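You operate a simulated robot arm through the tools that you are given. There is no shell and no other tool.

You are at the controls of a simulated robot arm. One attempt, no reset.

Task
Put things in order on the work top of the machine table. At the end: the green muffler from the work top of the machine table stands where the red fault tag stood; the red fault tag stands where the orange spring clamp stood; the brown drag cap from the work top of the machine table is in the brown open carton; the orange spring clamp from the work top of the machine table stands where the brown drag cap stood; whatever was shut is shut again. Leave all else as you found it, and nothing knocked over.

It is judged by the outcome, as a careful person would: the job done as asked, and still so three seconds after it is handed in. It fails if anything else is knocked over, pushed out of place, dropped, spilled or broken. Lids that push on must go on centred and level and be pressed home; caps that screw on are set level and turned clockwise until they are tight.

Robot
A 7-joint arm with a two-finger parallel gripper, fixed in place. Base frame: the origin is at the foot of the arm, x ahead of it, y to its left, z up; the work surface is at about z = 0. Lengths are in mm, angles in rad, forces in N, time in s.
With the tool pointing down near the work surface it reaches from about 240 to 620 mm from the base axis. Its first joint turns from -1.152 to 1.152 rad. Payload 2.6 kg.
Tool frame: the origin (TCP) lies between the finger pads and is the grasp point; the fingertips stand 30 mm ahead of it; z points along the fingers, y is the line along which they close. The gripper opens to 94 mm. The fingers are 28 mm wide and 10 mm thick; the gripper's body (50 by 96 mm) begins 55 mm behind the TCP.
Orientation is told as [roll, pitch, yaw] about the base's x, y, z axes, in that order, counted from this pose: with the fingers straight down and closing along the base's y, the tool's x points along the base's -x, its y along +y and its z along -z.

Tools
- The arm moves only by the tool arm_command. Its argument "moves" is a list of rows, each an object of numbers (a shift or turn left out is 0, a gripper value left out holds the last): "x", "y", "z": the shift along the tool's x, y, z in mm; "ax", "ay", "az": the turn, a rotation vector about the tool's x, y, z in rad; "claw": the closure, from 0 (fully open) to 1 (shut). In form: [{"x": .., "y": .., "z": .., "ax": .., "ay": .., "az": .., "claw": ..}, ...]. A call has 1 to 20 rows; each row shifts and turns the commanded pose from where the row before left it, along the tool's axes as they then stand. Rows are played at 5 a second. More than 50 mm and 0.15 rad between two rows, or a gripper value outside its range, and nothing of the call is played. A pose out of reach is approached as far as the arm can. The call stops where the force on the tool passes 40 N (or 10 N more than at its start, if that is more) or the arm is blocked; 0.2 s more then pass. Each finger travels about 72 mm/s and halts on what it meets, pressing with about 36 N; the grip force reading is that of the motor and also rises with nothing between the fingers. The clock runs only during rows and for 0.2 s after the last one: add rows that do not move to give the fingers time. The reply holds the time, the measured pose of the TCP, the force on the tool along the base axes, the opening and the grip force, in the units named above and with some noise, with the torque about the TCP (base axes, N m) and any sound that the robot's microphone picked up, and new pictures: "show" is both (left out), scene, wrist or none.
- Cameras (640 x 400 px; columns grow to the right, rows downward): "scene" is fixed at [45, 437.7, 563.6]; the picture's right is [-0.69, -0.72, 0.00], its down [-0.40, 0.38, -0.83] and it looks along [0.60, -0.57, -0.56] (base axes); focal length 294 px, centre (320, 200). "wrist" rides on the gripper at [76, 14, -102] in the tool frame; the picture's right is [-0.18, 0.98, 0.00], its down [-0.75, -0.14, -0.64] and it looks along [-0.63, -0.12, 0.77] (tool axes); focal length 243 px, centre (320, 200). There is no depth. A picture from a camera that has moved, and an enlarged one, comes with that camera's place and axes in the base frame and with its lens.
- enlarge(camera, box): a new picture of the part [left, top, right, bottom] of that camera's present view, enlarged. No time passes.
- close_job(): hands the job in; it is judged then, once.

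Places have to be worked out from the pictures, the camera data and where the tool is seen. Open the gripper and draw the arm clear of the work before you hand the job in, unless the task says otherwise.

The tools are called as a command line: name --argument value ..., lists and objects as JSON in quotes. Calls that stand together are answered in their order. arm_command: Moves the arm, as the interface text tells. Its arguments: {"type":"object","properties":{"moves":{"type":"array","items":{"type":"object","properties":{"x":{"type":"number"},"y":{"type":"number"},"z":{"type":"number"},"ax":{"type":"number"},"ay":{"type":"number"},"az":{"type":"number"},"claw":{"type":"number"}}}},"show":{"type":"string","enum":["both","scene","wrist","none"]}},"required":["moves"]} The other tools are called the same way: enlarge (camera, box) takes an enlarged picture of a part of a camera's view; close_job () hands the job in.

At the start:

```text
clock: 0.0
tool_pos: [413.0, 108.0, 337.8]
ee_rot: [0.001, 0.0, -0.001]
ft_force: [0.3, -0.7, 0.3]
moment: [0.0, -0.01, -0.01]
gripper_width: 94.0
gripper_force: 0.1
```

scene: 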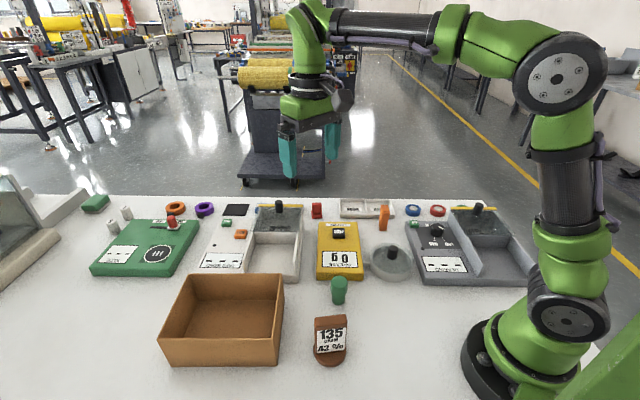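
wrist: 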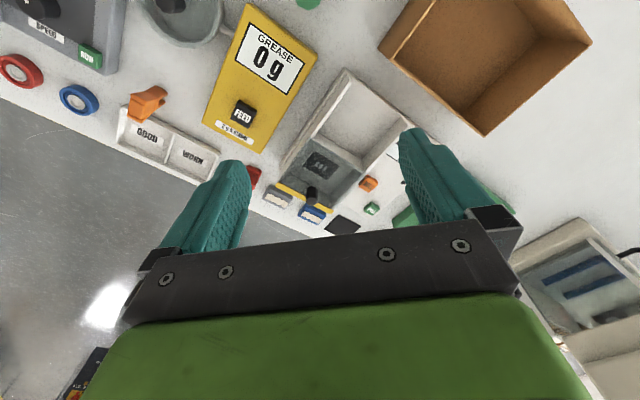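

The opening pictures show the work top with a brown carton, the brown drag cap, a green muffler, an orange clamp and a red tag. I'll enlarge parts of the scene to identify them accurately.

enlarge --camera "scene" --box '[280, 190, 400, 265]'

enlarge --camera "scene" --box '[280, 260, 400, 375]'

enlarge --camera "scene" --box '[80, 180, 320, 330]'

enlarge --camera "scene" --box '[380, 190, 540, 290]'

enlarge --camera "wrist" --box '[0, 0, 320, 200]'

enlarge --camera "wrist" --box '[240, 60, 480, 240]'

```text
5.33 times, centred on (340, 228) of scene
camera zoom: at [45.0, 437.7, 563.6], right [-0.69, -0.72, 0.0], down [-0.4, 0.38, -0.83], along [0.6, -0.57, -0.56], focal length 1570 px, centre (213, 53)
```

zoom: 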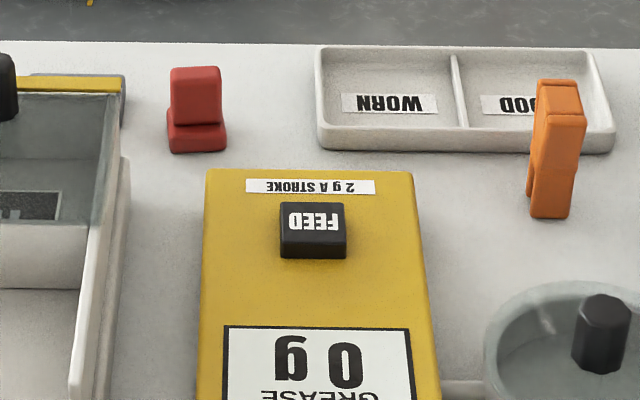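

```text
3.48 times, centred on (340, 318) of scene
camera zoom: at [45.0, 437.7, 563.6], right [-0.69, -0.72, 0.0], down [-0.4, 0.38, -0.83], along [0.6, -0.57, -0.56], focal length 1024 px, centre (250, -209)
```

zoom: 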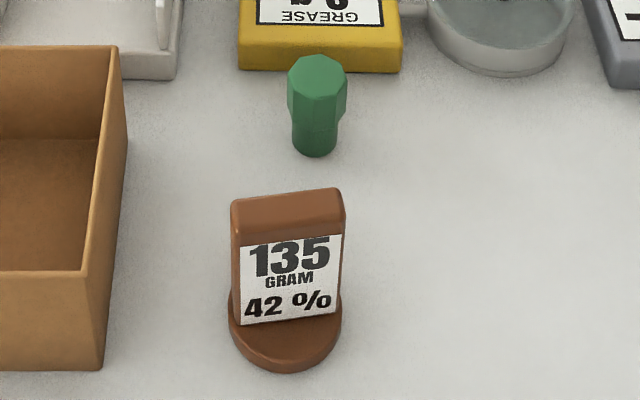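

```text
2.67 times, centred on (200, 255) of scene
camera zoom: at [45.0, 437.7, 563.6], right [-0.69, -0.72, 0.0], down [-0.4, 0.38, -0.83], along [0.6, -0.57, -0.56], focal length 785 px, centre (640, 53)
```

zoom: 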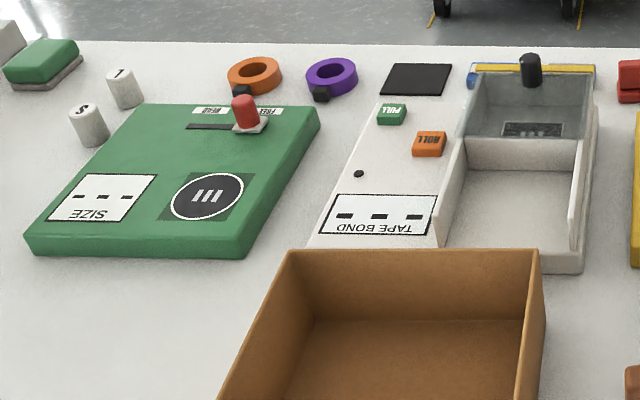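

```text
4.00 times, centred on (460, 240) of scene
camera zoom: at [45.0, 437.7, 563.6], right [-0.69, -0.72, 0.0], down [-0.4, 0.38, -0.83], along [0.6, -0.57, -0.56], focal length 1178 px, centre (-240, 40)
```

zoom: 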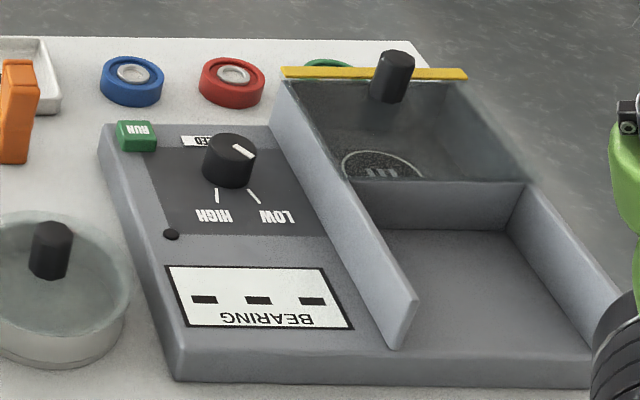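

```text
2.00 times, centred on (160, 100) of wrist
camera zoom: at [336.6, 122.6, 442.5], right [0.18, 0.98, 0.0], down [0.75, -0.14, 0.64], along [0.63, -0.12, -0.77], focal length 485 px, centre (640, 400)
```

zoom: 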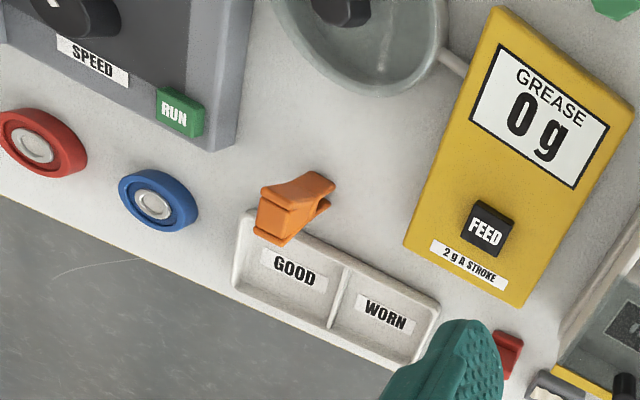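

```text
2.22 times, centred on (360, 150) of wrist
camera zoom: at [336.6, 122.6, 442.5], right [0.18, 0.98, 0.0], down [0.75, -0.14, 0.64], along [0.63, -0.12, -0.77], focal length 539 px, centre (231, 311)
```

zoom: 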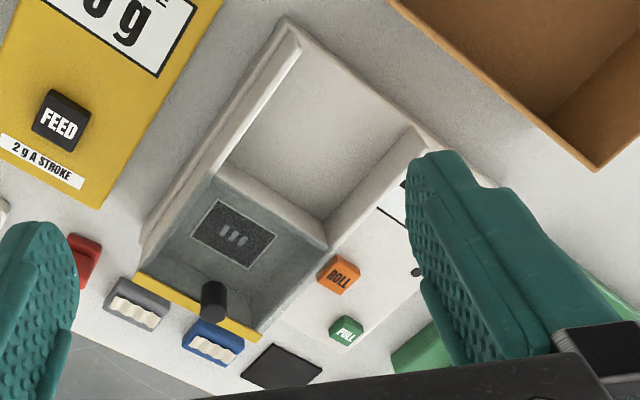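

The brown drag cap appears near (250, 215), the muffler near (325, 114), the clamp near (410, -170) and the tag near (590, -68). I'll turn the wrist 90° and come lower, so the wrist camera can look at the cap and muffler from the side.

arm_command --moves '[{"az": -0.1428}, {"az": -0.1428}, {"az": -0.1428}, {"az": -0.1428}, {"az": -0.1428}, {"az": -0.1428}, {"az": -0.1428}, {"az": -0.1428}, {"az": -0.1428}, {"az": -0.1428}, {"az": -0.1428}, {"x": -9.6, "y": 25.8, "z": 21.6}, {"x": -9.6, "y": 25.8, "z": 21.6}, {"x": -9.6, "y": 25.8, "z": 21.6}, {"x": -9.6, "y": 25.8, "z": 21.6}, {"x": -9.6, "y": 25.8, "z": 21.6}, {}, {}]' --show "both"

```text
clock: 3.8
tool_pos: [277.8, 157.2, 230.7]
ee_rot: [0.0, 0.001, 1.57]
ft_force: [0.5, -0.7, 1.5]
moment: [0.03, 0.02, 0.0]
gripper_width: 94.0
gripper_force: 0.1
camera wrist: at [264.4, 81.0, 334.8], right [-0.98, 0.18, 0.0], down [0.14, 0.75, 0.64], along [0.12, 0.63, -0.77], focal length 243 px, centre (320, 200)
```

scene: 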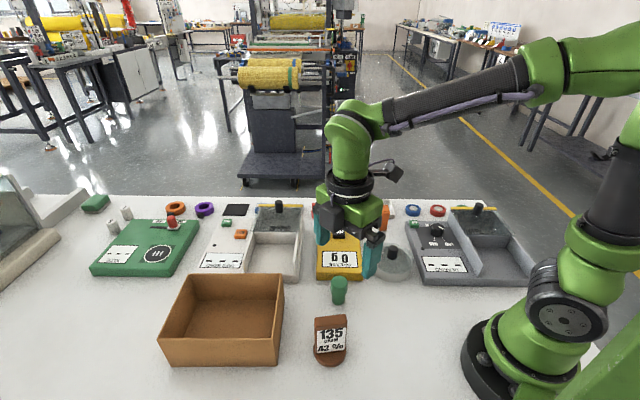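
wrist: 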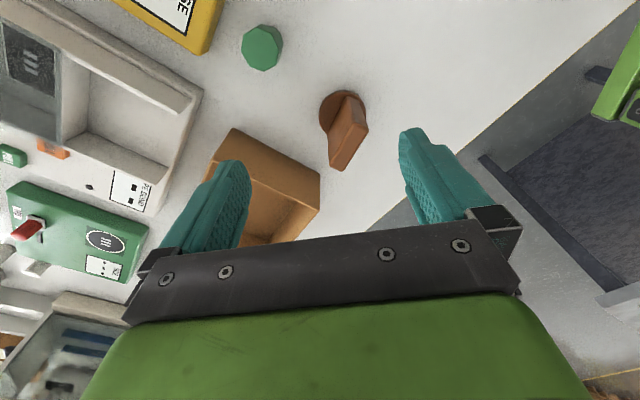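

The cap and muffler are both in the wrist view now, so I'll enlarge that region.

enlarge --camera "wrist" --box '[220, 0, 400, 180]'

enlarge --camera "scene" --box '[300, 300, 360, 375]'

arm_command --moves '[{}, {}]' --show "none"

```text
2.22 times, centred on (310, 90) of wrist
camera zoom: at [264.4, 81.0, 334.8], right [-0.98, 0.18, 0.0], down [0.14, 0.75, 0.64], along [0.12, 0.63, -0.77], focal length 539 px, centre (342, 444)
```

zoom: 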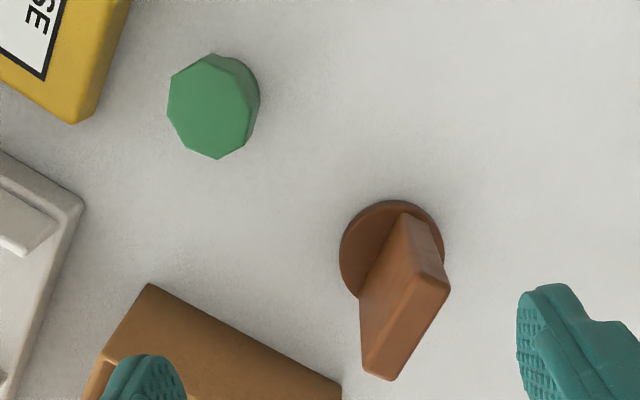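

```text
5.33 times, centred on (330, 338) of scene
camera zoom: at [45.0, 437.7, 563.6], right [-0.69, -0.72, 0.0], down [-0.4, 0.38, -0.83], along [0.6, -0.57, -0.56], focal length 1570 px, centre (267, -533)
```

zoom: 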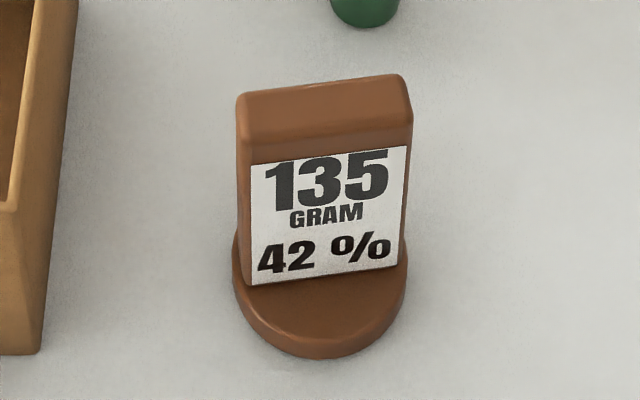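

```text
clock: 4.4
tool_pos: [279.2, 156.8, 231.8]
ee_rot: [0.002, 0.0, 1.57]
ft_force: [0.5, -0.6, -0.3]
moment: [0.02, -0.03, 0.01]
gripper_width: 93.7
gripper_force: 0.0
```

The cap is a disk of about 62 mm with an upright plate 57 mm wide and roughly 14 mm thick. Its centre is near (258, 209.5), the plate runs about 55° from x, and it stands about 90 mm tall. I'll turn to yaw 0.957 and hover above it to check alignment.

arm_command --moves '[{"az": 0.1226}, {"az": 0.1226}, {"az": 0.1226}, {"az": 0.1226}, {"az": 0.1226}, {}, {"x": -10.27, "y": 15.8, "z": 20}, {"x": -10.27, "y": 15.8, "z": 20}, {"x": -10.27, "y": 15.8, "z": 20}, {}, {}, {}]' --show "both"

```text
clock: 7.0
tool_pos: [263.5, 205.5, 169.4]
ee_rot: [0.0, 0.0, 0.958]
ft_force: [-1.1, 1.1, 0.5]
moment: [-0.02, -0.02, -0.02]
gripper_width: 94.1
gripper_force: 0.0
camera wrist: at [207.5, 152.3, 273.5], right [-0.7, 0.72, 0.0], down [0.55, 0.54, 0.64], along [0.46, 0.45, -0.77], focal length 243 px, centre (320, 200)
```

scene: 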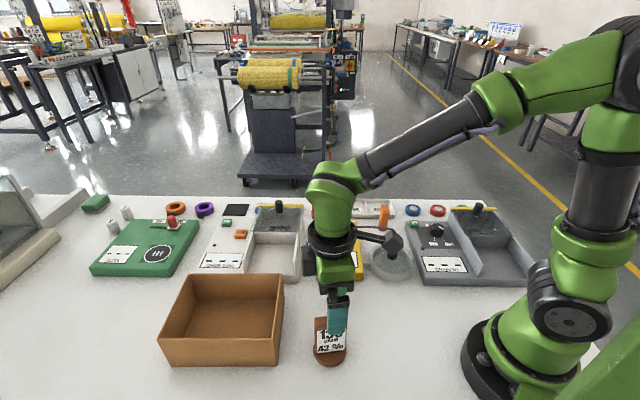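
wrist: 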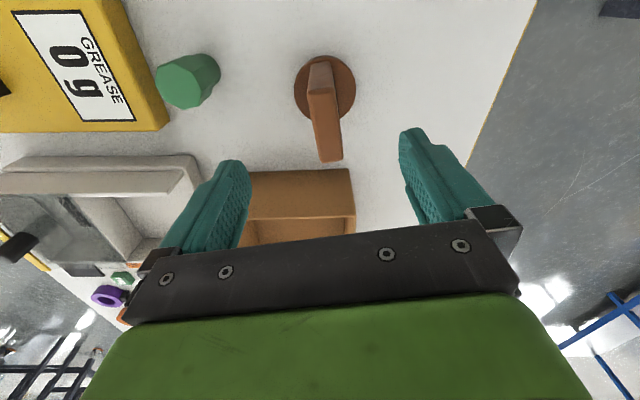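

The hover reads (263.5, 205.5), a few mm off the command. I'll take readings at rest to judge how large the noise is.

arm_command --moves '[{}]' --show "none"

arm_command --moves '[{}]' --show "none"

enlarge --camera "wrist" --box '[270, 30, 390, 180]'

enlarge --camera "scene" --box '[290, 260, 380, 375]'

```text
clock: 7.4
tool_pos: [263.1, 207.0, 169.0]
ee_rot: [0.002, 0.0, 0.958]
ft_force: [-0.5, 0.1, -0.2]
moment: [0.0, 0.0, -0.02]
gripper_width: 94.2
gripper_force: 0.1
```

```text
clock: 7.8
tool_pos: [262.8, 205.7, 168.8]
ee_rot: [0.0, 0.001, 0.959]
ft_force: [0.6, -0.4, 0.5]
moment: [-0.02, -0.07, 0.0]
gripper_width: 93.9
gripper_force: 0.0
```

```text
2.67 times, centred on (330, 105) of wrist
camera zoom: at [207.6, 152.2, 273.5], right [-0.7, 0.72, 0.0], down [0.55, 0.54, 0.64], along [0.46, 0.45, -0.77], focal length 647 px, centre (293, 453)
```

zoom: 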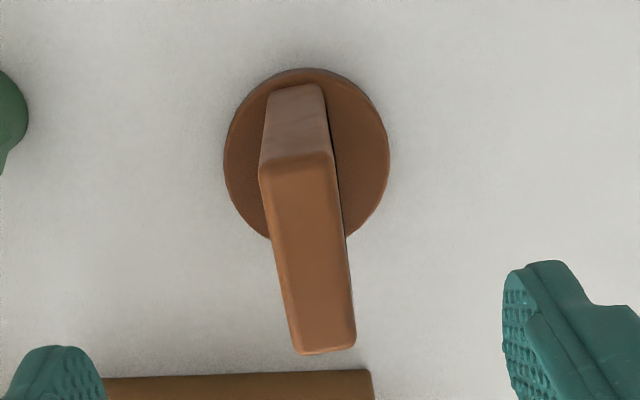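

```text
3.48 times, centred on (335, 318) of scene
camera zoom: at [45.0, 437.7, 563.6], right [-0.69, -0.72, 0.0], down [-0.4, 0.38, -0.83], along [0.6, -0.57, -0.56], focal length 1024 px, centre (268, -209)
```

zoom: 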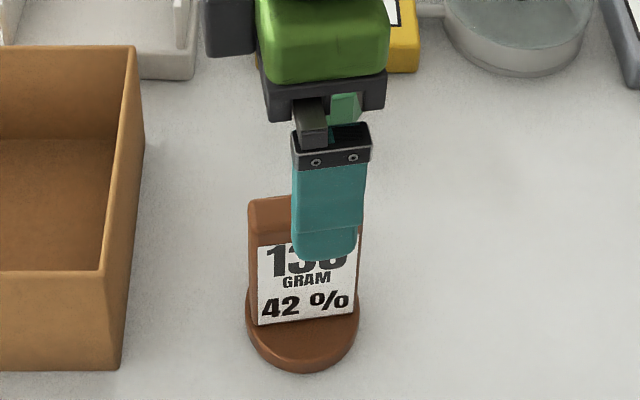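

Noise is about 1 mm. The plate's mid-line lies about 5.5 mm to the +tool-y side, so I'll shift by that and descend to about z = 60.

arm_command --moves '[{"y": 5.5}, {}, {"z": 22}, {"z": 22}, {"z": 22}, {"z": 22}, {"z": 20}, {}, {}]' --show "both"

```text
clock: 9.8
tool_pos: [258.2, 212.4, 63.0]
ee_rot: [0.0, 0.0, 0.958]
ft_force: [0.3, -0.2, -0.3]
moment: [-0.01, 0.01, 0.02]
gripper_width: 94.1
gripper_force: 0.1
camera wrist: at [202.2, 158.4, 167.3], right [-0.7, 0.72, 0.0], down [0.55, 0.54, 0.64], along [0.46, 0.45, -0.77], focal length 243 px, centre (320, 200)
```

scene: 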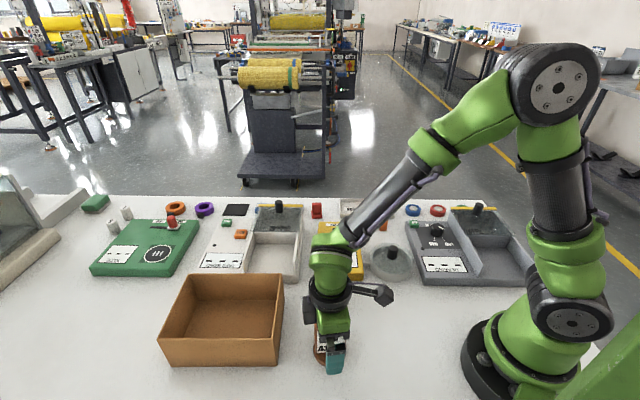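
wrist: 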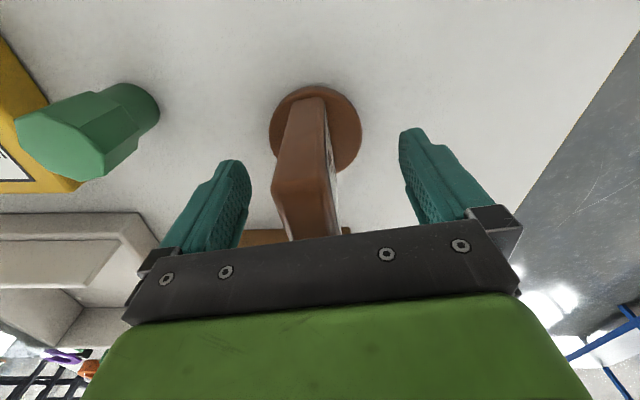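

The plate sits between the fingers, about 2 mm to the −y side, so I'll correct that and close on it.

arm_command --moves '[{"y": -2}, {}, {"claw": 1}, {"claw": 1}, {"claw": 1}, {"claw": 1}, {"claw": 1}]' --show "both"

```text
clock: 11.4
tool_pos: [260.6, 210.1, 64.0]
ee_rot: [0.002, 0.001, 0.958]
ft_force: [0.7, -0.3, -0.8]
moment: [-0.02, 0.02, -0.01]
gripper_width: 24.4
gripper_force: 35.6
camera wrist: at [203.9, 156.6, 167.4], right [-0.7, 0.72, 0.0], down [0.55, 0.54, 0.64], along [0.46, 0.45, -0.77], focal length 243 px, centre (320, 200)
```

scene: 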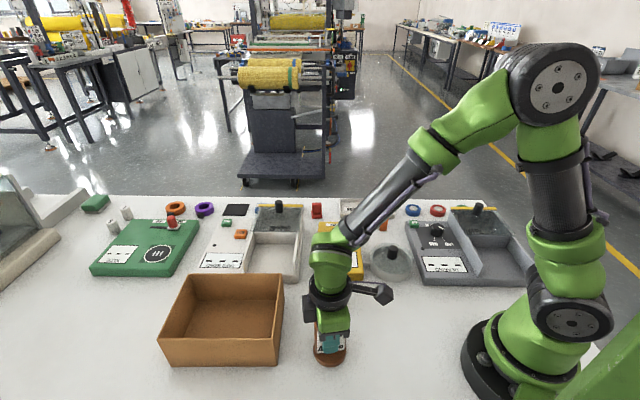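
wrist: 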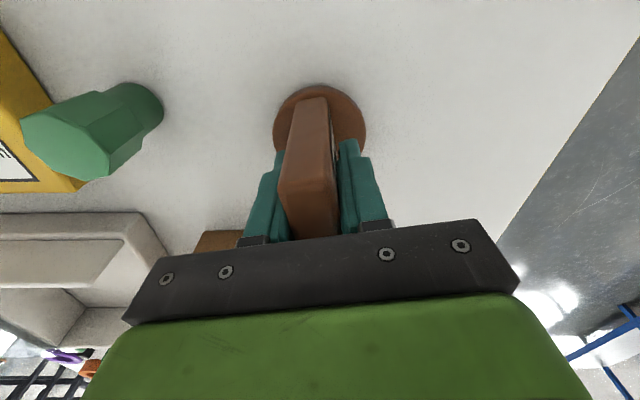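

The grip has the cap at 24 mm width and 36 N. I'll lift it 130 mm, straight up.

arm_command --moves '[{"z": -10}, {"z": -20}, {"z": -25}, {"z": -25}, {"z": -25}, {"z": -25}, {}]' --show "both"

```text
clock: 13.0
tool_pos: [259.4, 212.2, 192.1]
ee_rot: [-0.001, 0.001, 0.958]
ft_force: [0.1, -0.1, -4.2]
moment: [0.04, -0.03, 0.0]
gripper_width: 24.3
gripper_force: 36.2
camera wrist: at [203.9, 157.5, 295.8], right [-0.7, 0.72, 0.0], down [0.55, 0.54, 0.64], along [0.46, 0.45, -0.77], focal length 243 px, centre (320, 200)
```

scene: 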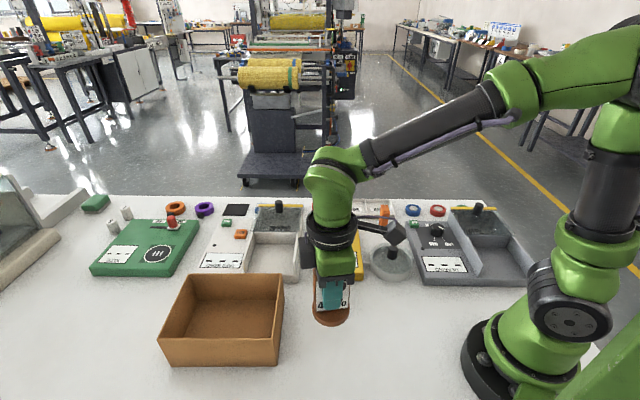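
wrist: 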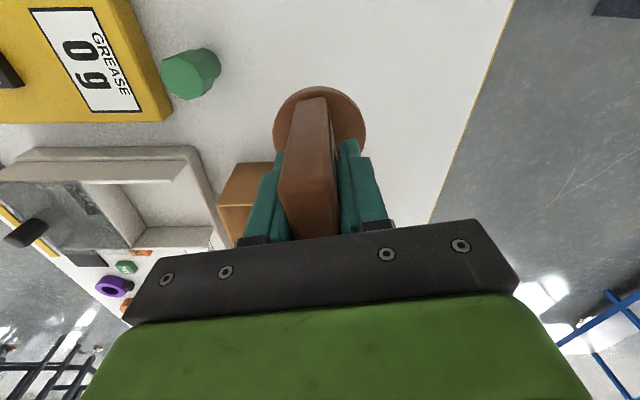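

It lifted cleanly. Next I'll carry it over to above the carton centre, near (426, 320), and look.

arm_command --moves '[{"x": -20, "y": -8}, {"x": -35, "y": -14}, {"x": -35, "y": -14}, {"x": -35, "y": -14}, {"x": -35, "y": -14}, {"x": -24, "y": -8}, {}, {}]' --show "both"

```text
clock: 14.8
tool_pos: [424.9, 319.9, 192.4]
ee_rot: [0.001, -0.001, 0.959]
ft_force: [-0.1, 1.4, -5.2]
moment: [-0.02, -0.02, -0.02]
gripper_width: 24.3
gripper_force: 35.8
camera wrist: at [368.8, 265.6, 295.7], right [-0.7, 0.72, 0.0], down [0.55, 0.54, 0.64], along [0.46, 0.45, -0.77], focal length 243 px, centre (320, 200)
```

scene: 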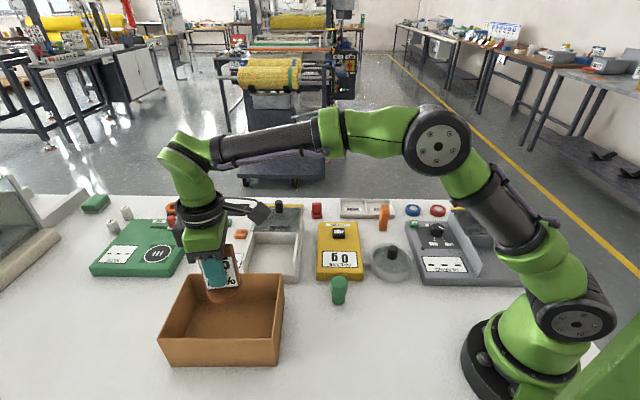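
wrist: 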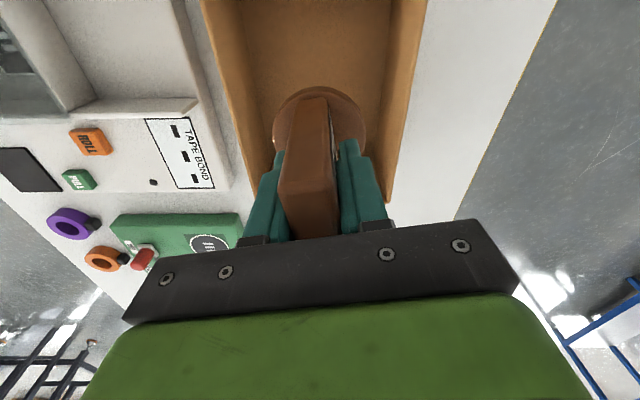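

The cap is centred across the carton, about 35 mm clear of each wall. I'll lower it quickly first, then slowly to find the floor.

arm_command --moves '[{"z": 20}, {"z": 20}, {"z": 20}, {"z": 20}, {"z": 20}, {"z": 10}, {"z": 5}, {}, {}]' --show "both"

```text
clock: 16.8
tool_pos: [425.9, 320.9, 77.2]
ee_rot: [0.001, 0.0, 0.959]
ft_force: [-0.5, -0.5, -4.6]
moment: [0.01, -0.03, -0.02]
gripper_width: 24.2
gripper_force: 35.8
camera wrist: at [369.8, 266.5, 182.3], right [-0.7, 0.72, 0.0], down [0.55, 0.54, 0.64], along [0.46, 0.45, -0.77], focal length 243 px, centre (320, 200)
```

scene: 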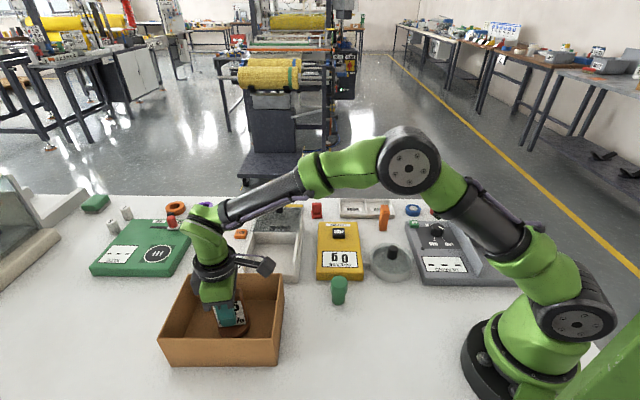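
wrist: 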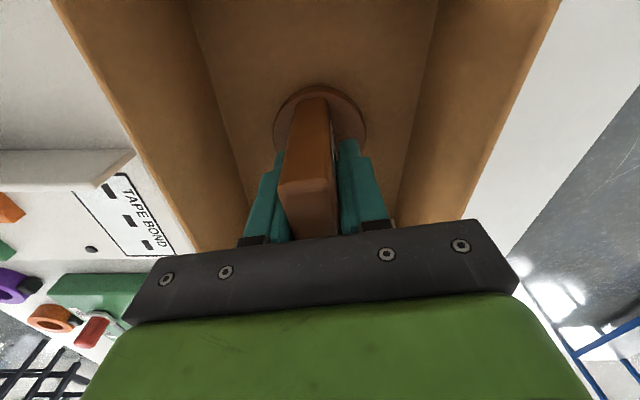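

The cap is inside the carton, with its bottom about 12 mm above table level. I'll lower in small steps and watch the vertical force.

arm_command --moves '[{"z": 2}, {"z": 2}, {"z": 2}, {}]' --show "none"

arm_command --moves '[{"z": 1}, {"z": 1}, {}]' --show "none"

```text
clock: 17.8
tool_pos: [424.9, 320.4, 70.8]
ee_rot: [0.0, -0.001, 0.958]
ft_force: [-0.4, 0.3, -5.2]
moment: [-0.02, -0.05, -0.03]
gripper_width: 24.1
gripper_force: 36.0
```

```text
clock: 18.6
tool_pos: [425.0, 319.1, 69.2]
ee_rot: [0.0, 0.001, 0.958]
ft_force: [-0.3, 1.0, -5.4]
moment: [0.01, 0.0, -0.04]
gripper_width: 24.3
gripper_force: 36.4
```

Still only the cap's weight on the sensor at z = 69. I'll keep going in 1 mm steps.

arm_command --moves '[{"z": 1}, {"z": 1}, {}]' --show "none"

arm_command --moves '[{"z": 1}, {}]' --show "none"

```text
clock: 19.4
tool_pos: [424.6, 318.7, 67.7]
ee_rot: [0.001, 0.0, 0.957]
ft_force: [0.4, -0.4, -5.2]
moment: [0.04, -0.01, -0.03]
gripper_width: 24.3
gripper_force: 35.8
```

```text
clock: 20.0
tool_pos: [425.2, 319.4, 68.0]
ee_rot: [0.0, -0.001, 0.958]
ft_force: [0.2, 0.1, -1.9]
moment: [-0.01, 0.06, -0.02]
gripper_width: 24.3
gripper_force: 36.0
```

The weight reading dropped from 5.2 to 1.9 N, so the base is on the carton floor. I'll settle 0.5 mm more and open to about 50 mm.

arm_command --moves '[{"z": 0.5}, {}, {"claw": 0.6}, {"claw": 0.47}, {}, {}]' --show "both"

```text
clock: 21.4
tool_pos: [424.2, 319.7, 65.5]
ee_rot: [0.002, -0.001, 0.958]
ft_force: [0.3, -0.5, -0.2]
moment: [-0.02, 0.02, -0.04]
gripper_width: 49.6
gripper_force: 0.1
camera wrist: at [369.5, 265.5, 170.1], right [-0.7, 0.72, 0.0], down [0.55, 0.54, 0.64], along [0.46, 0.45, -0.77], focal length 243 px, centre (320, 200)
```

scene: 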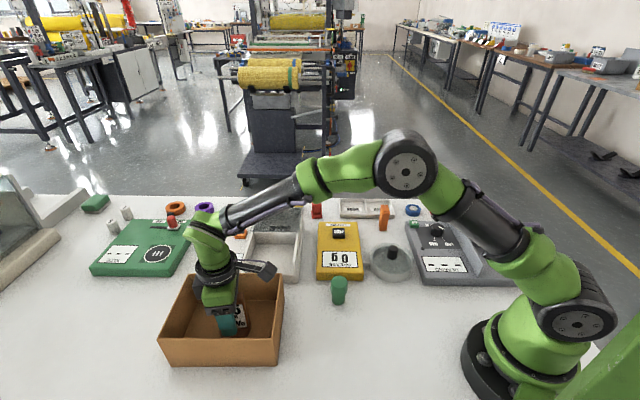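
wrist: 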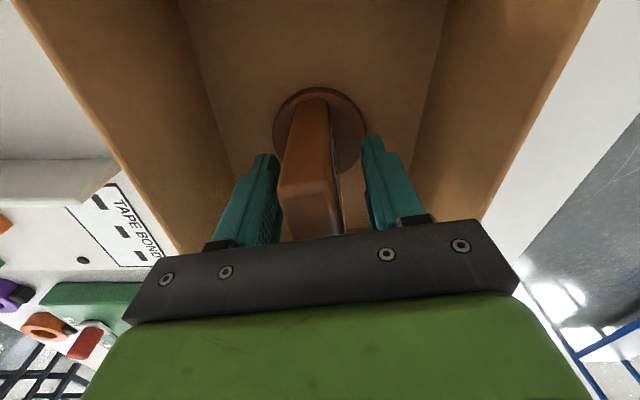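

The cap stands free between the opened fingers. I'll rise straight up out of the carton.

arm_command --moves '[{"z": -10}, {"z": -25}, {"z": -30}, {"z": -35}, {"z": -40}, {"z": -40}, {"claw": 0}, {}]' --show "both"

```text
clock: 23.2
tool_pos: [427.0, 318.6, 243.5]
ee_rot: [0.0, -0.001, 0.957]
ft_force: [0.8, 0.4, 0.8]
moment: [-0.01, -0.02, 0.02]
gripper_width: 94.1
gripper_force: 0.0
camera wrist: at [372.1, 264.6, 348.1], right [-0.7, 0.72, 0.0], down [0.55, 0.54, 0.64], along [0.46, 0.45, -0.77], focal length 243 px, centre (320, 200)
```

scene: 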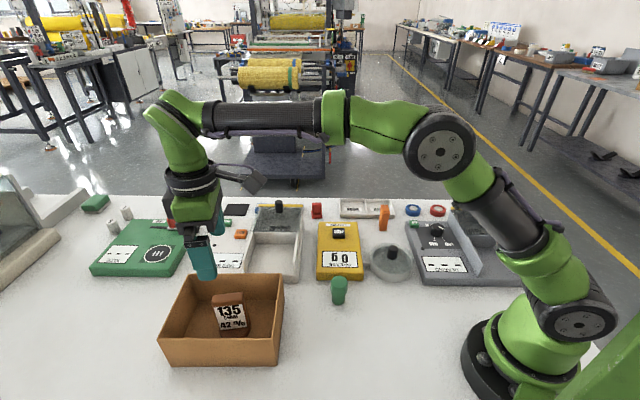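
wrist: 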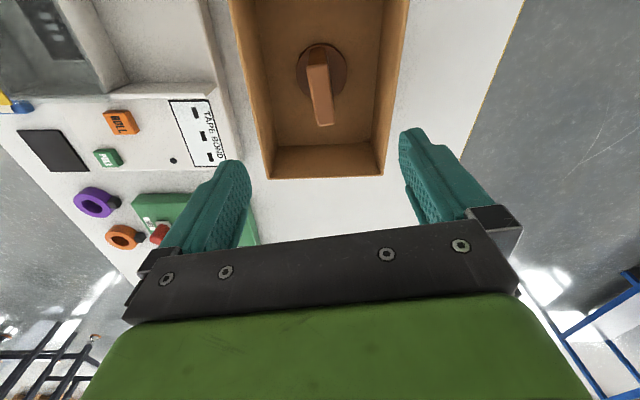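

The cap stands upright in the carton. Next I'll go to the orange clamp, turning to yaw 0 and moving to about (380, -160, 233) to view it.

arm_command --moves '[{"az": 0.1367}, {"az": 0.1367}, {"az": 0.1367}, {"az": 0.1367}, {"az": 0.1367}, {"az": 0.1367}, {"az": 0.1367}, {"x": 4.3, "y": -43.5, "z": 1}, {"x": 4.3, "y": -43.5, "z": 1}, {"x": 4.3, "y": -43.5, "z": 1}, {"x": 4.3, "y": -43.5, "z": 1}, {"x": 4.3, "y": -43.5, "z": 1}, {"x": 4.3, "y": -43.5, "z": 1}, {"x": 4.3, "y": -43.5, "z": 1}, {"x": 4.3, "y": -43.5, "z": 1}, {"x": 4.3, "y": -43.5, "z": 1}, {"x": 4.3, "y": -43.5, "z": 1}, {"x": 4.3, "y": -43.5, "z": 1}, {}, {}]' --show "both"

```text
clock: 27.4
tool_pos: [378.8, -161.3, 236.9]
ee_rot: [0.001, 0.0, 0.003]
ft_force: [-1.0, 0.3, 0.0]
moment: [-0.01, -0.01, -0.01]
gripper_width: 94.1
gripper_force: 0.1
camera wrist: at [302.7, -147.2, 340.5], right [0.18, 0.98, 0.0], down [0.75, -0.14, 0.64], along [0.63, -0.12, -0.77], focal length 243 px, centre (320, 200)
```

scene: 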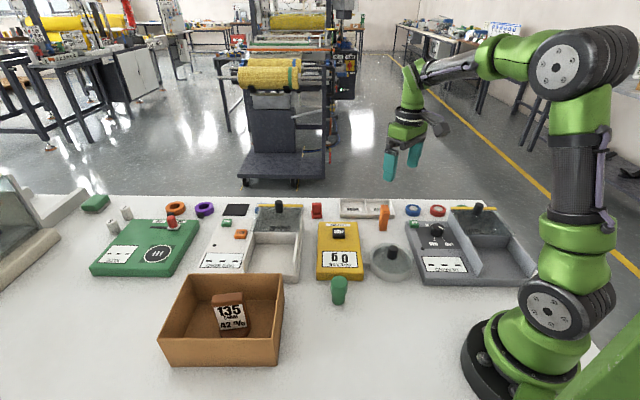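
wrist: 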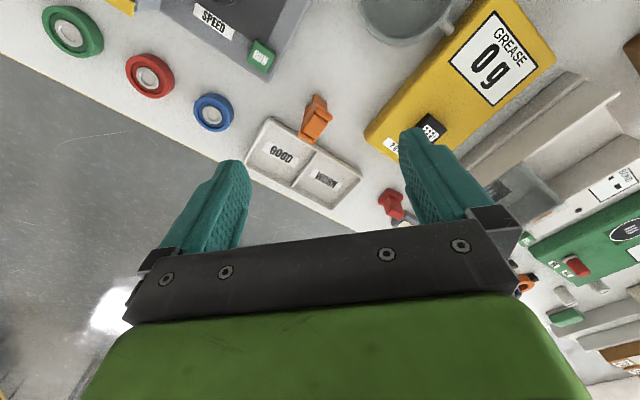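

The clamp and tag are both visible, so I'll enlarge them.

enlarge --camera "wrist" --box '[250, 60, 430, 220]'

enlarge --camera "wrist" --box '[280, 80, 350, 160]'

enlarge --camera "scene" --box '[360, 190, 410, 240]'

```text
2.50 times, centred on (340, 140) of wrist
camera zoom: at [302.7, -147.2, 340.5], right [0.18, 0.98, 0.0], down [0.75, -0.14, 0.64], along [0.63, -0.12, -0.77], focal length 606 px, centre (270, 350)
```

zoom: 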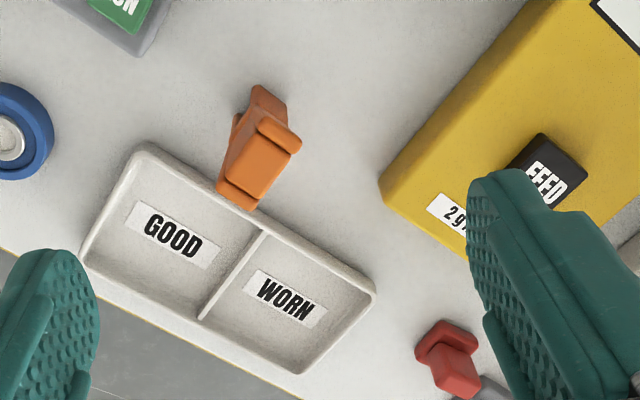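

```text
5.00 times, centred on (315, 120) of wrist
camera zoom: at [302.7, -147.2, 340.5], right [0.18, 0.98, 0.0], down [0.75, -0.14, 0.64], along [0.63, -0.12, -0.77], focal length 1213 px, centre (345, 600)
```

zoom: 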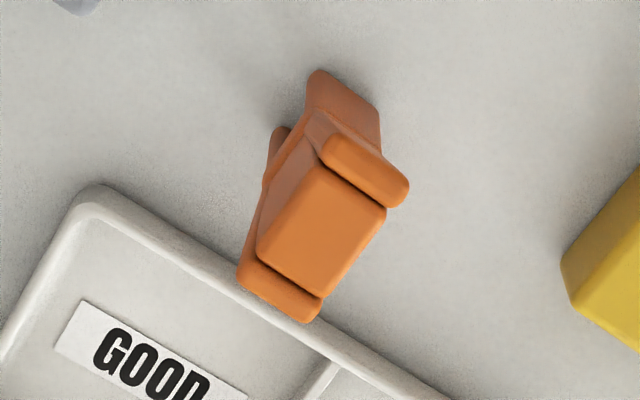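

```text
8.00 times, centred on (385, 215) of scene
camera zoom: at [45.0, 437.7, 563.6], right [-0.69, -0.72, 0.0], down [-0.4, 0.38, -0.83], along [0.6, -0.57, -0.56], focal length 2356 px, centre (-200, 80)
```

zoom: 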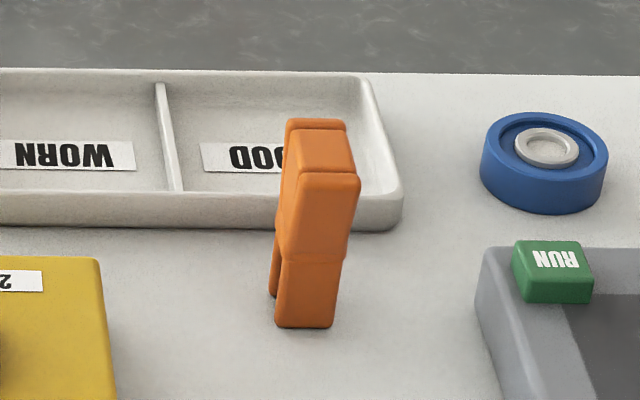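

The clamp looks like two upright plates, about 23 mm wide, either side of a block. Its centre is near (417, -175), its width runs about 52° from x, and it is about 66 mm tall. I'll turn to yaw −0.662 so the fingers close across the 23 mm width, then hover at z = 140.

arm_command --moves '[{"az": 0.133}, {"az": 0.133}, {"az": 0.133}, {"az": 0.133}, {"az": 0.133}, {"x": -9.6, "y": 3.2, "z": 24, "claw": 0.3}, {"x": -9.6, "y": 3.2, "z": 24}, {"x": -9.6, "y": 3.2, "z": 24}, {"x": -9.6, "y": 3.2, "z": 24}, {}, {}]' --show "both"

enlarge --camera "wrist" --box '[240, 20, 400, 200]'

enlarge --camera "scene" --box '[350, 160, 430, 250]'

```text
clock: 29.8
tool_pos: [416.7, -171.8, 139.7]
ee_rot: [-0.001, 0.002, -0.662]
ft_force: [1.0, 0.2, -0.3]
moment: [-0.02, 0.03, -0.01]
gripper_width: 65.7
gripper_force: 0.0
camera wrist: at [366.0, -112.8, 242.5], right [0.75, 0.66, 0.0], down [0.51, -0.58, 0.64], along [0.42, -0.48, -0.77], focal length 243 px, centre (320, 200)
```

scene: 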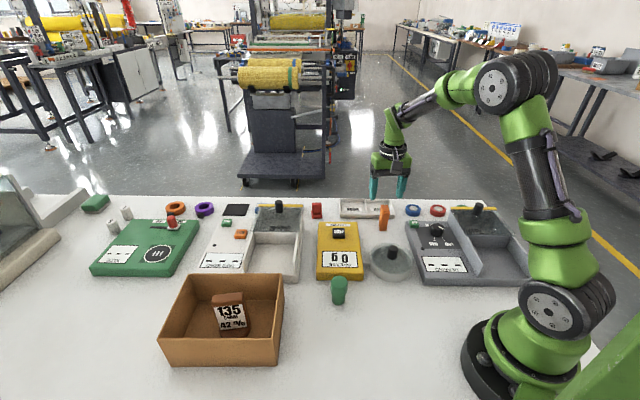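
wrist: 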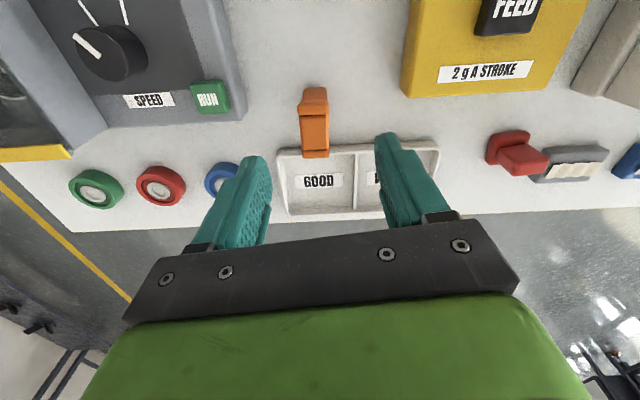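

```text
2.22 times, centred on (320, 110) of wrist
camera zoom: at [366.0, -112.8, 242.5], right [0.75, 0.66, 0.0], down [0.51, -0.58, 0.64], along [0.42, -0.48, -0.77], focal length 539 px, centre (320, 400)
```

zoom: 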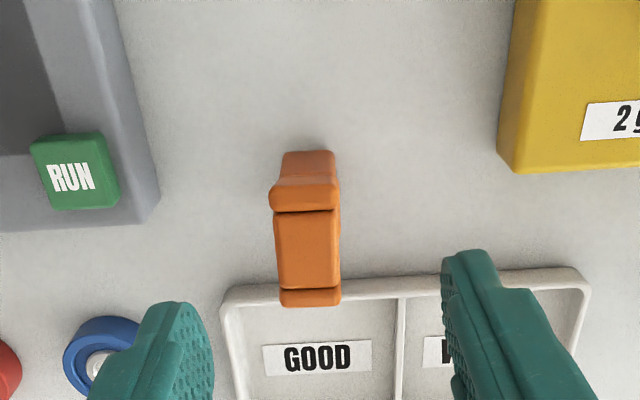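

```text
4.44 times, centred on (390, 205) of scene
camera zoom: at [45.0, 437.7, 563.6], right [-0.69, -0.72, 0.0], down [-0.4, 0.38, -0.83], along [0.6, -0.57, -0.56], focal length 1309 px, centre (9, 178)
```

zoom: 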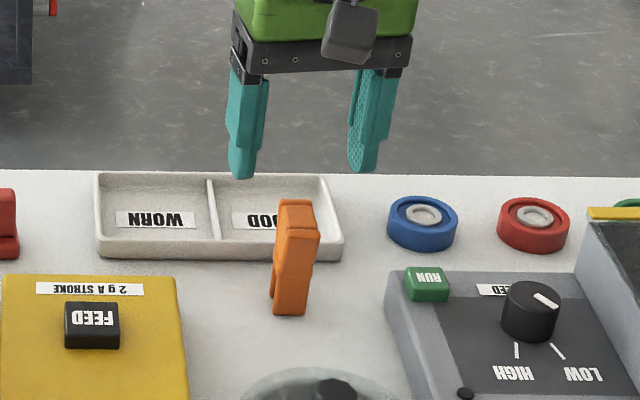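

The clamp centre is about 4.4 mm to −tool y and it is turned about 0.145 rad more than I assumed. I'll correct both and re-check before descending.

arm_command --moves '[{"x": -1.5, "y": -4.4}, {"az": 0.145}, {"z": 20}, {}, {}]' --show "wrist"

enlarge --camera "wrist" --box '[240, 40, 400, 200]'

```text
clock: 31.0
tool_pos: [415.1, -175.2, 119.8]
ee_rot: [-0.002, 0.001, -0.809]
ft_force: [-0.2, -0.2, -0.1]
moment: [-0.04, -0.01, -0.05]
gripper_width: 65.5
gripper_force: 0.0
camera wrist: at [372.2, -110.1, 222.6], right [0.84, 0.55, 0.0], down [0.42, -0.64, 0.64], along [0.35, -0.54, -0.77], focal length 243 px, centre (320, 200)
```

wrist: 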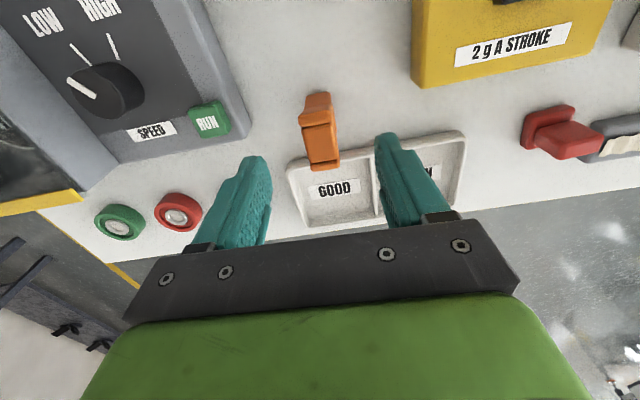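

```text
2.50 times, centred on (320, 120) of wrist
camera zoom: at [372.2, -110.1, 222.6], right [0.84, 0.55, 0.0], down [0.42, -0.64, 0.64], along [0.35, -0.54, -0.77], focal length 606 px, centre (320, 400)
```

zoom: 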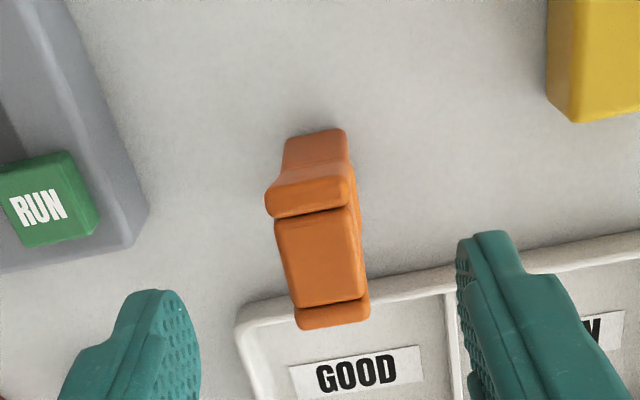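

It's aligned now, with only a −2 mm tool x correction left. I'll descend to z ≈ 42.

arm_command --moves '[{"x": -2, "z": 18}, {"z": 20}, {"z": 20}, {"z": 12}, {"z": 8}, {}, {}]' --show "both"

enlarge --camera "scene" --box '[350, 170, 430, 250]'

```text
clock: 32.6
tool_pos: [417.6, -177.7, 41.0]
ee_rot: [-0.001, 0.001, -0.808]
ft_force: [0.3, 0.8, 0.6]
moment: [0.0, 0.01, 0.02]
gripper_width: 66.0
gripper_force: 0.0
camera wrist: at [374.6, -112.5, 144.1], right [0.84, 0.55, 0.0], down [0.42, -0.64, 0.64], along [0.35, -0.54, -0.77], focal length 243 px, centre (320, 200)
```

scene: 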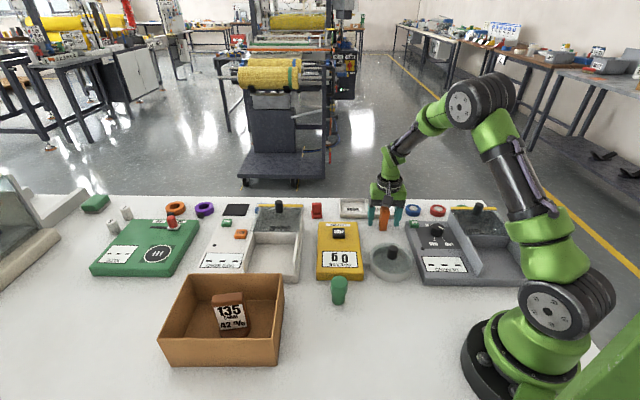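
wrist: 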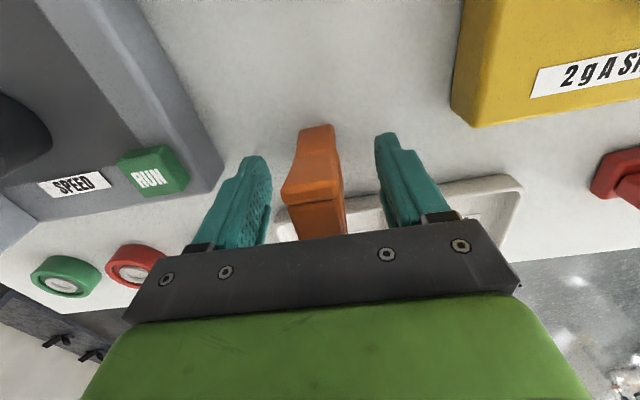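

```text
5.00 times, centred on (390, 210) of scene
camera zoom: at [45.0, 437.7, 563.6], right [-0.69, -0.72, 0.0], down [-0.4, 0.38, -0.83], along [0.6, -0.57, -0.56], focal length 1472 px, centre (-30, 150)
```

zoom: 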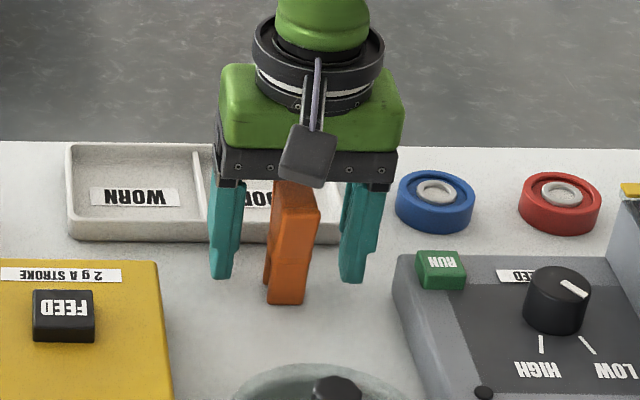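

The clamp sits centred between the fingers. I'll close now.

arm_command --moves '[{"claw": 0.6}, {"claw": 1}, {"claw": 1}, {"claw": 1}, {"claw": 1}]' --show "both"

enlarge --camera "wrist" --box '[240, 90, 420, 250]'

```text
clock: 33.8
tool_pos: [416.4, -176.2, 40.2]
ee_rot: [-0.001, -0.001, -0.808]
ft_force: [-0.2, 0.7, 0.6]
moment: [-0.02, -0.01, -0.03]
gripper_width: 27.1
gripper_force: 36.1
camera wrist: at [374.6, -112.6, 144.3], right [0.84, 0.55, 0.0], down [0.42, -0.64, 0.64], along [0.35, -0.54, -0.77], focal length 243 px, centre (320, 200)
```

scene: 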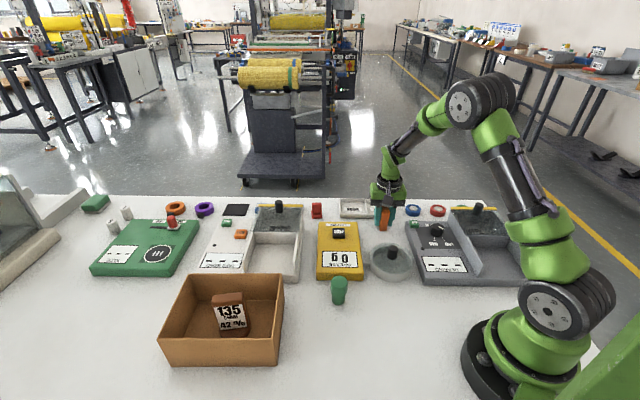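
wrist: 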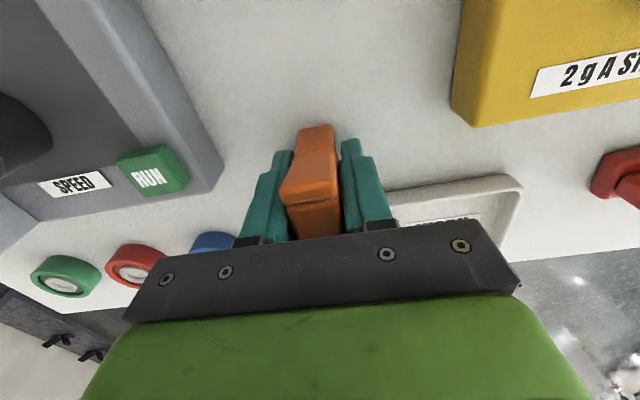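

```text
2.50 times, centred on (330, 170) of wrist
camera zoom: at [374.6, -112.6, 144.3], right [0.84, 0.55, 0.0], down [0.42, -0.64, 0.64], along [0.35, -0.54, -0.77], focal length 606 px, centre (295, 275)
```

zoom: 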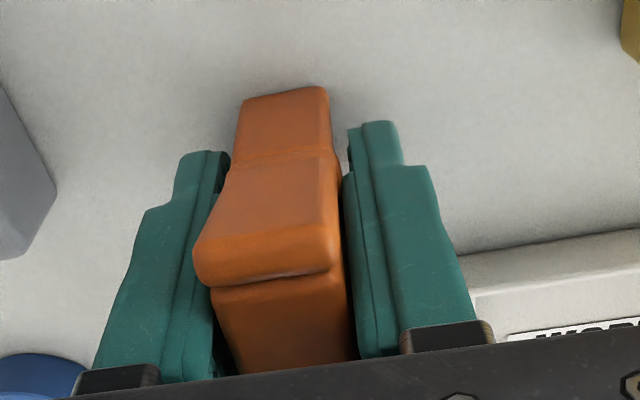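

Clamp gripped at 27 mm. I'll lift it 130 mm and carry it to the cap's old spot, about (257.5, 209).

arm_command --moves '[{"z": -10}, {"z": -25}, {"z": -30}, {"z": -35}, {"z": -30}, {"x": 18.5, "y": 7.2}, {"x": 37, "y": 14.5}, {"x": 42, "y": 16.4}, {"x": 42, "y": 16.4}, {"x": 42, "y": 16.4}, {"x": 42, "y": 16.4}, {"x": 42, "y": 16.4}, {"x": 42, "y": 16.4}, {"x": 37, "y": 14.5}, {"x": 28, "y": 11}, {"x": 16.5, "y": 6.2}, {}, {}]' --show "both"

```text
clock: 37.6
tool_pos: [256.4, 206.5, 172.7]
ee_rot: [-0.001, -0.001, -0.809]
ft_force: [-0.3, -0.5, 0.0]
moment: [-0.01, -0.02, -0.02]
gripper_width: 27.2
gripper_force: 36.2
camera wrist: at [212.7, 271.3, 277.4], right [0.84, 0.55, 0.0], down [0.42, -0.64, 0.64], along [0.35, -0.54, -0.77], focal length 243 px, centre (320, 200)
```

scene: 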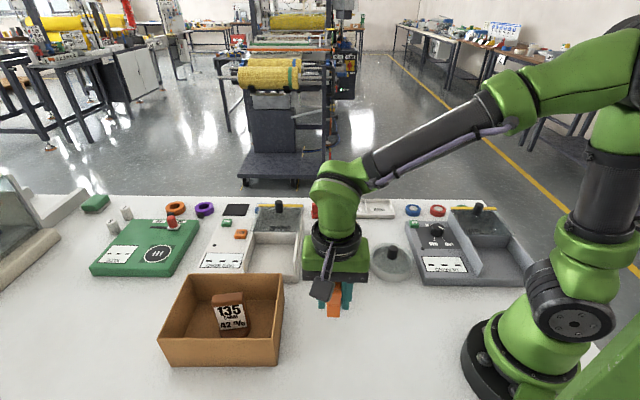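
wrist: 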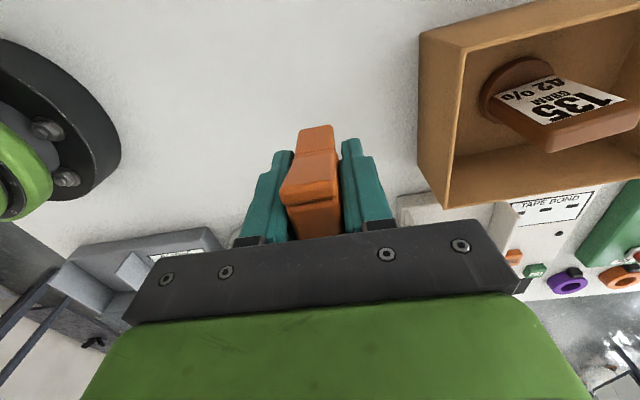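

I'm above the old cap spot, best estimated at (257, 207.5). I'll take another reading before lowering.

arm_command --moves '[{}]' --show "none"

arm_command --moves '[{"z": 30}, {"z": 30}, {"z": 30}, {"z": 20}, {"z": 10}, {}, {}]' --show "both"

enlarge --camera "scene" --box '[290, 270, 380, 375]'

```text
clock: 38.0
tool_pos: [255.3, 206.1, 172.9]
ee_rot: [0.0, 0.0, -0.807]
ft_force: [0.4, 0.6, -0.1]
moment: [-0.02, 0.01, 0.02]
gripper_width: 27.1
gripper_force: 35.9
```

```text
clock: 39.6
tool_pos: [258.7, 208.9, 51.2]
ee_rot: [0.0, 0.0, -0.809]
ft_force: [-0.6, 0.6, -1.2]
moment: [0.01, 0.0, -0.02]
gripper_width: 27.1
gripper_force: 36.1
camera wrist: at [216.0, 273.1, 155.1], right [0.84, 0.55, 0.0], down [0.42, -0.64, 0.64], along [0.35, -0.54, -0.77], focal length 243 px, centre (320, 200)
```

scene: 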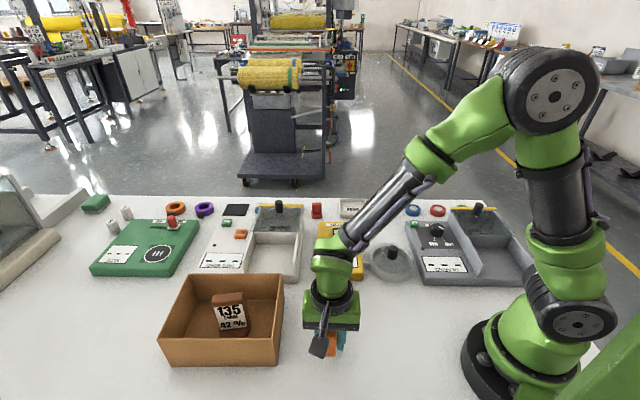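
wrist: 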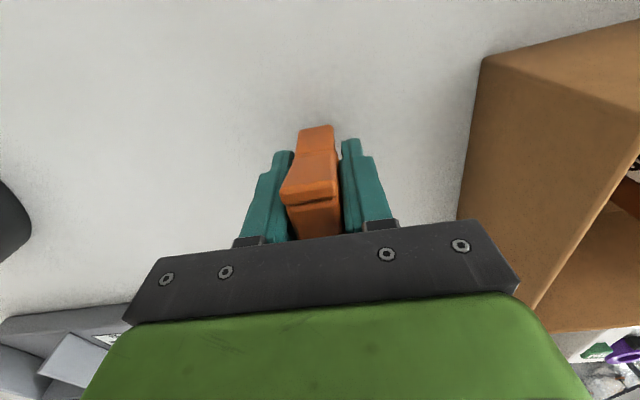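

```text
3.81 times, centred on (335, 322) of scene
camera zoom: at [45.0, 437.7, 563.6], right [-0.69, -0.72, 0.0], down [-0.4, 0.38, -0.83], along [0.6, -0.57, -0.56], focal length 1122 px, centre (263, -267)
```

zoom: 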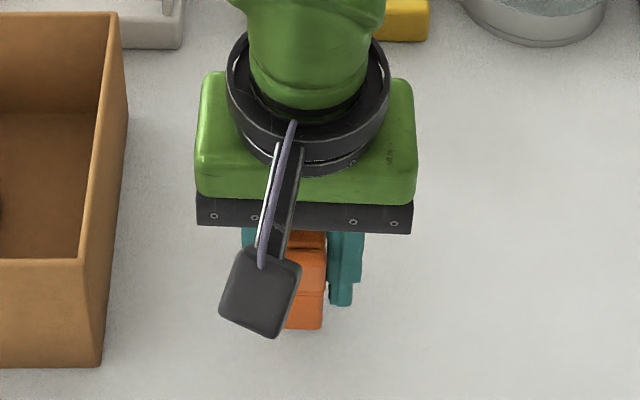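

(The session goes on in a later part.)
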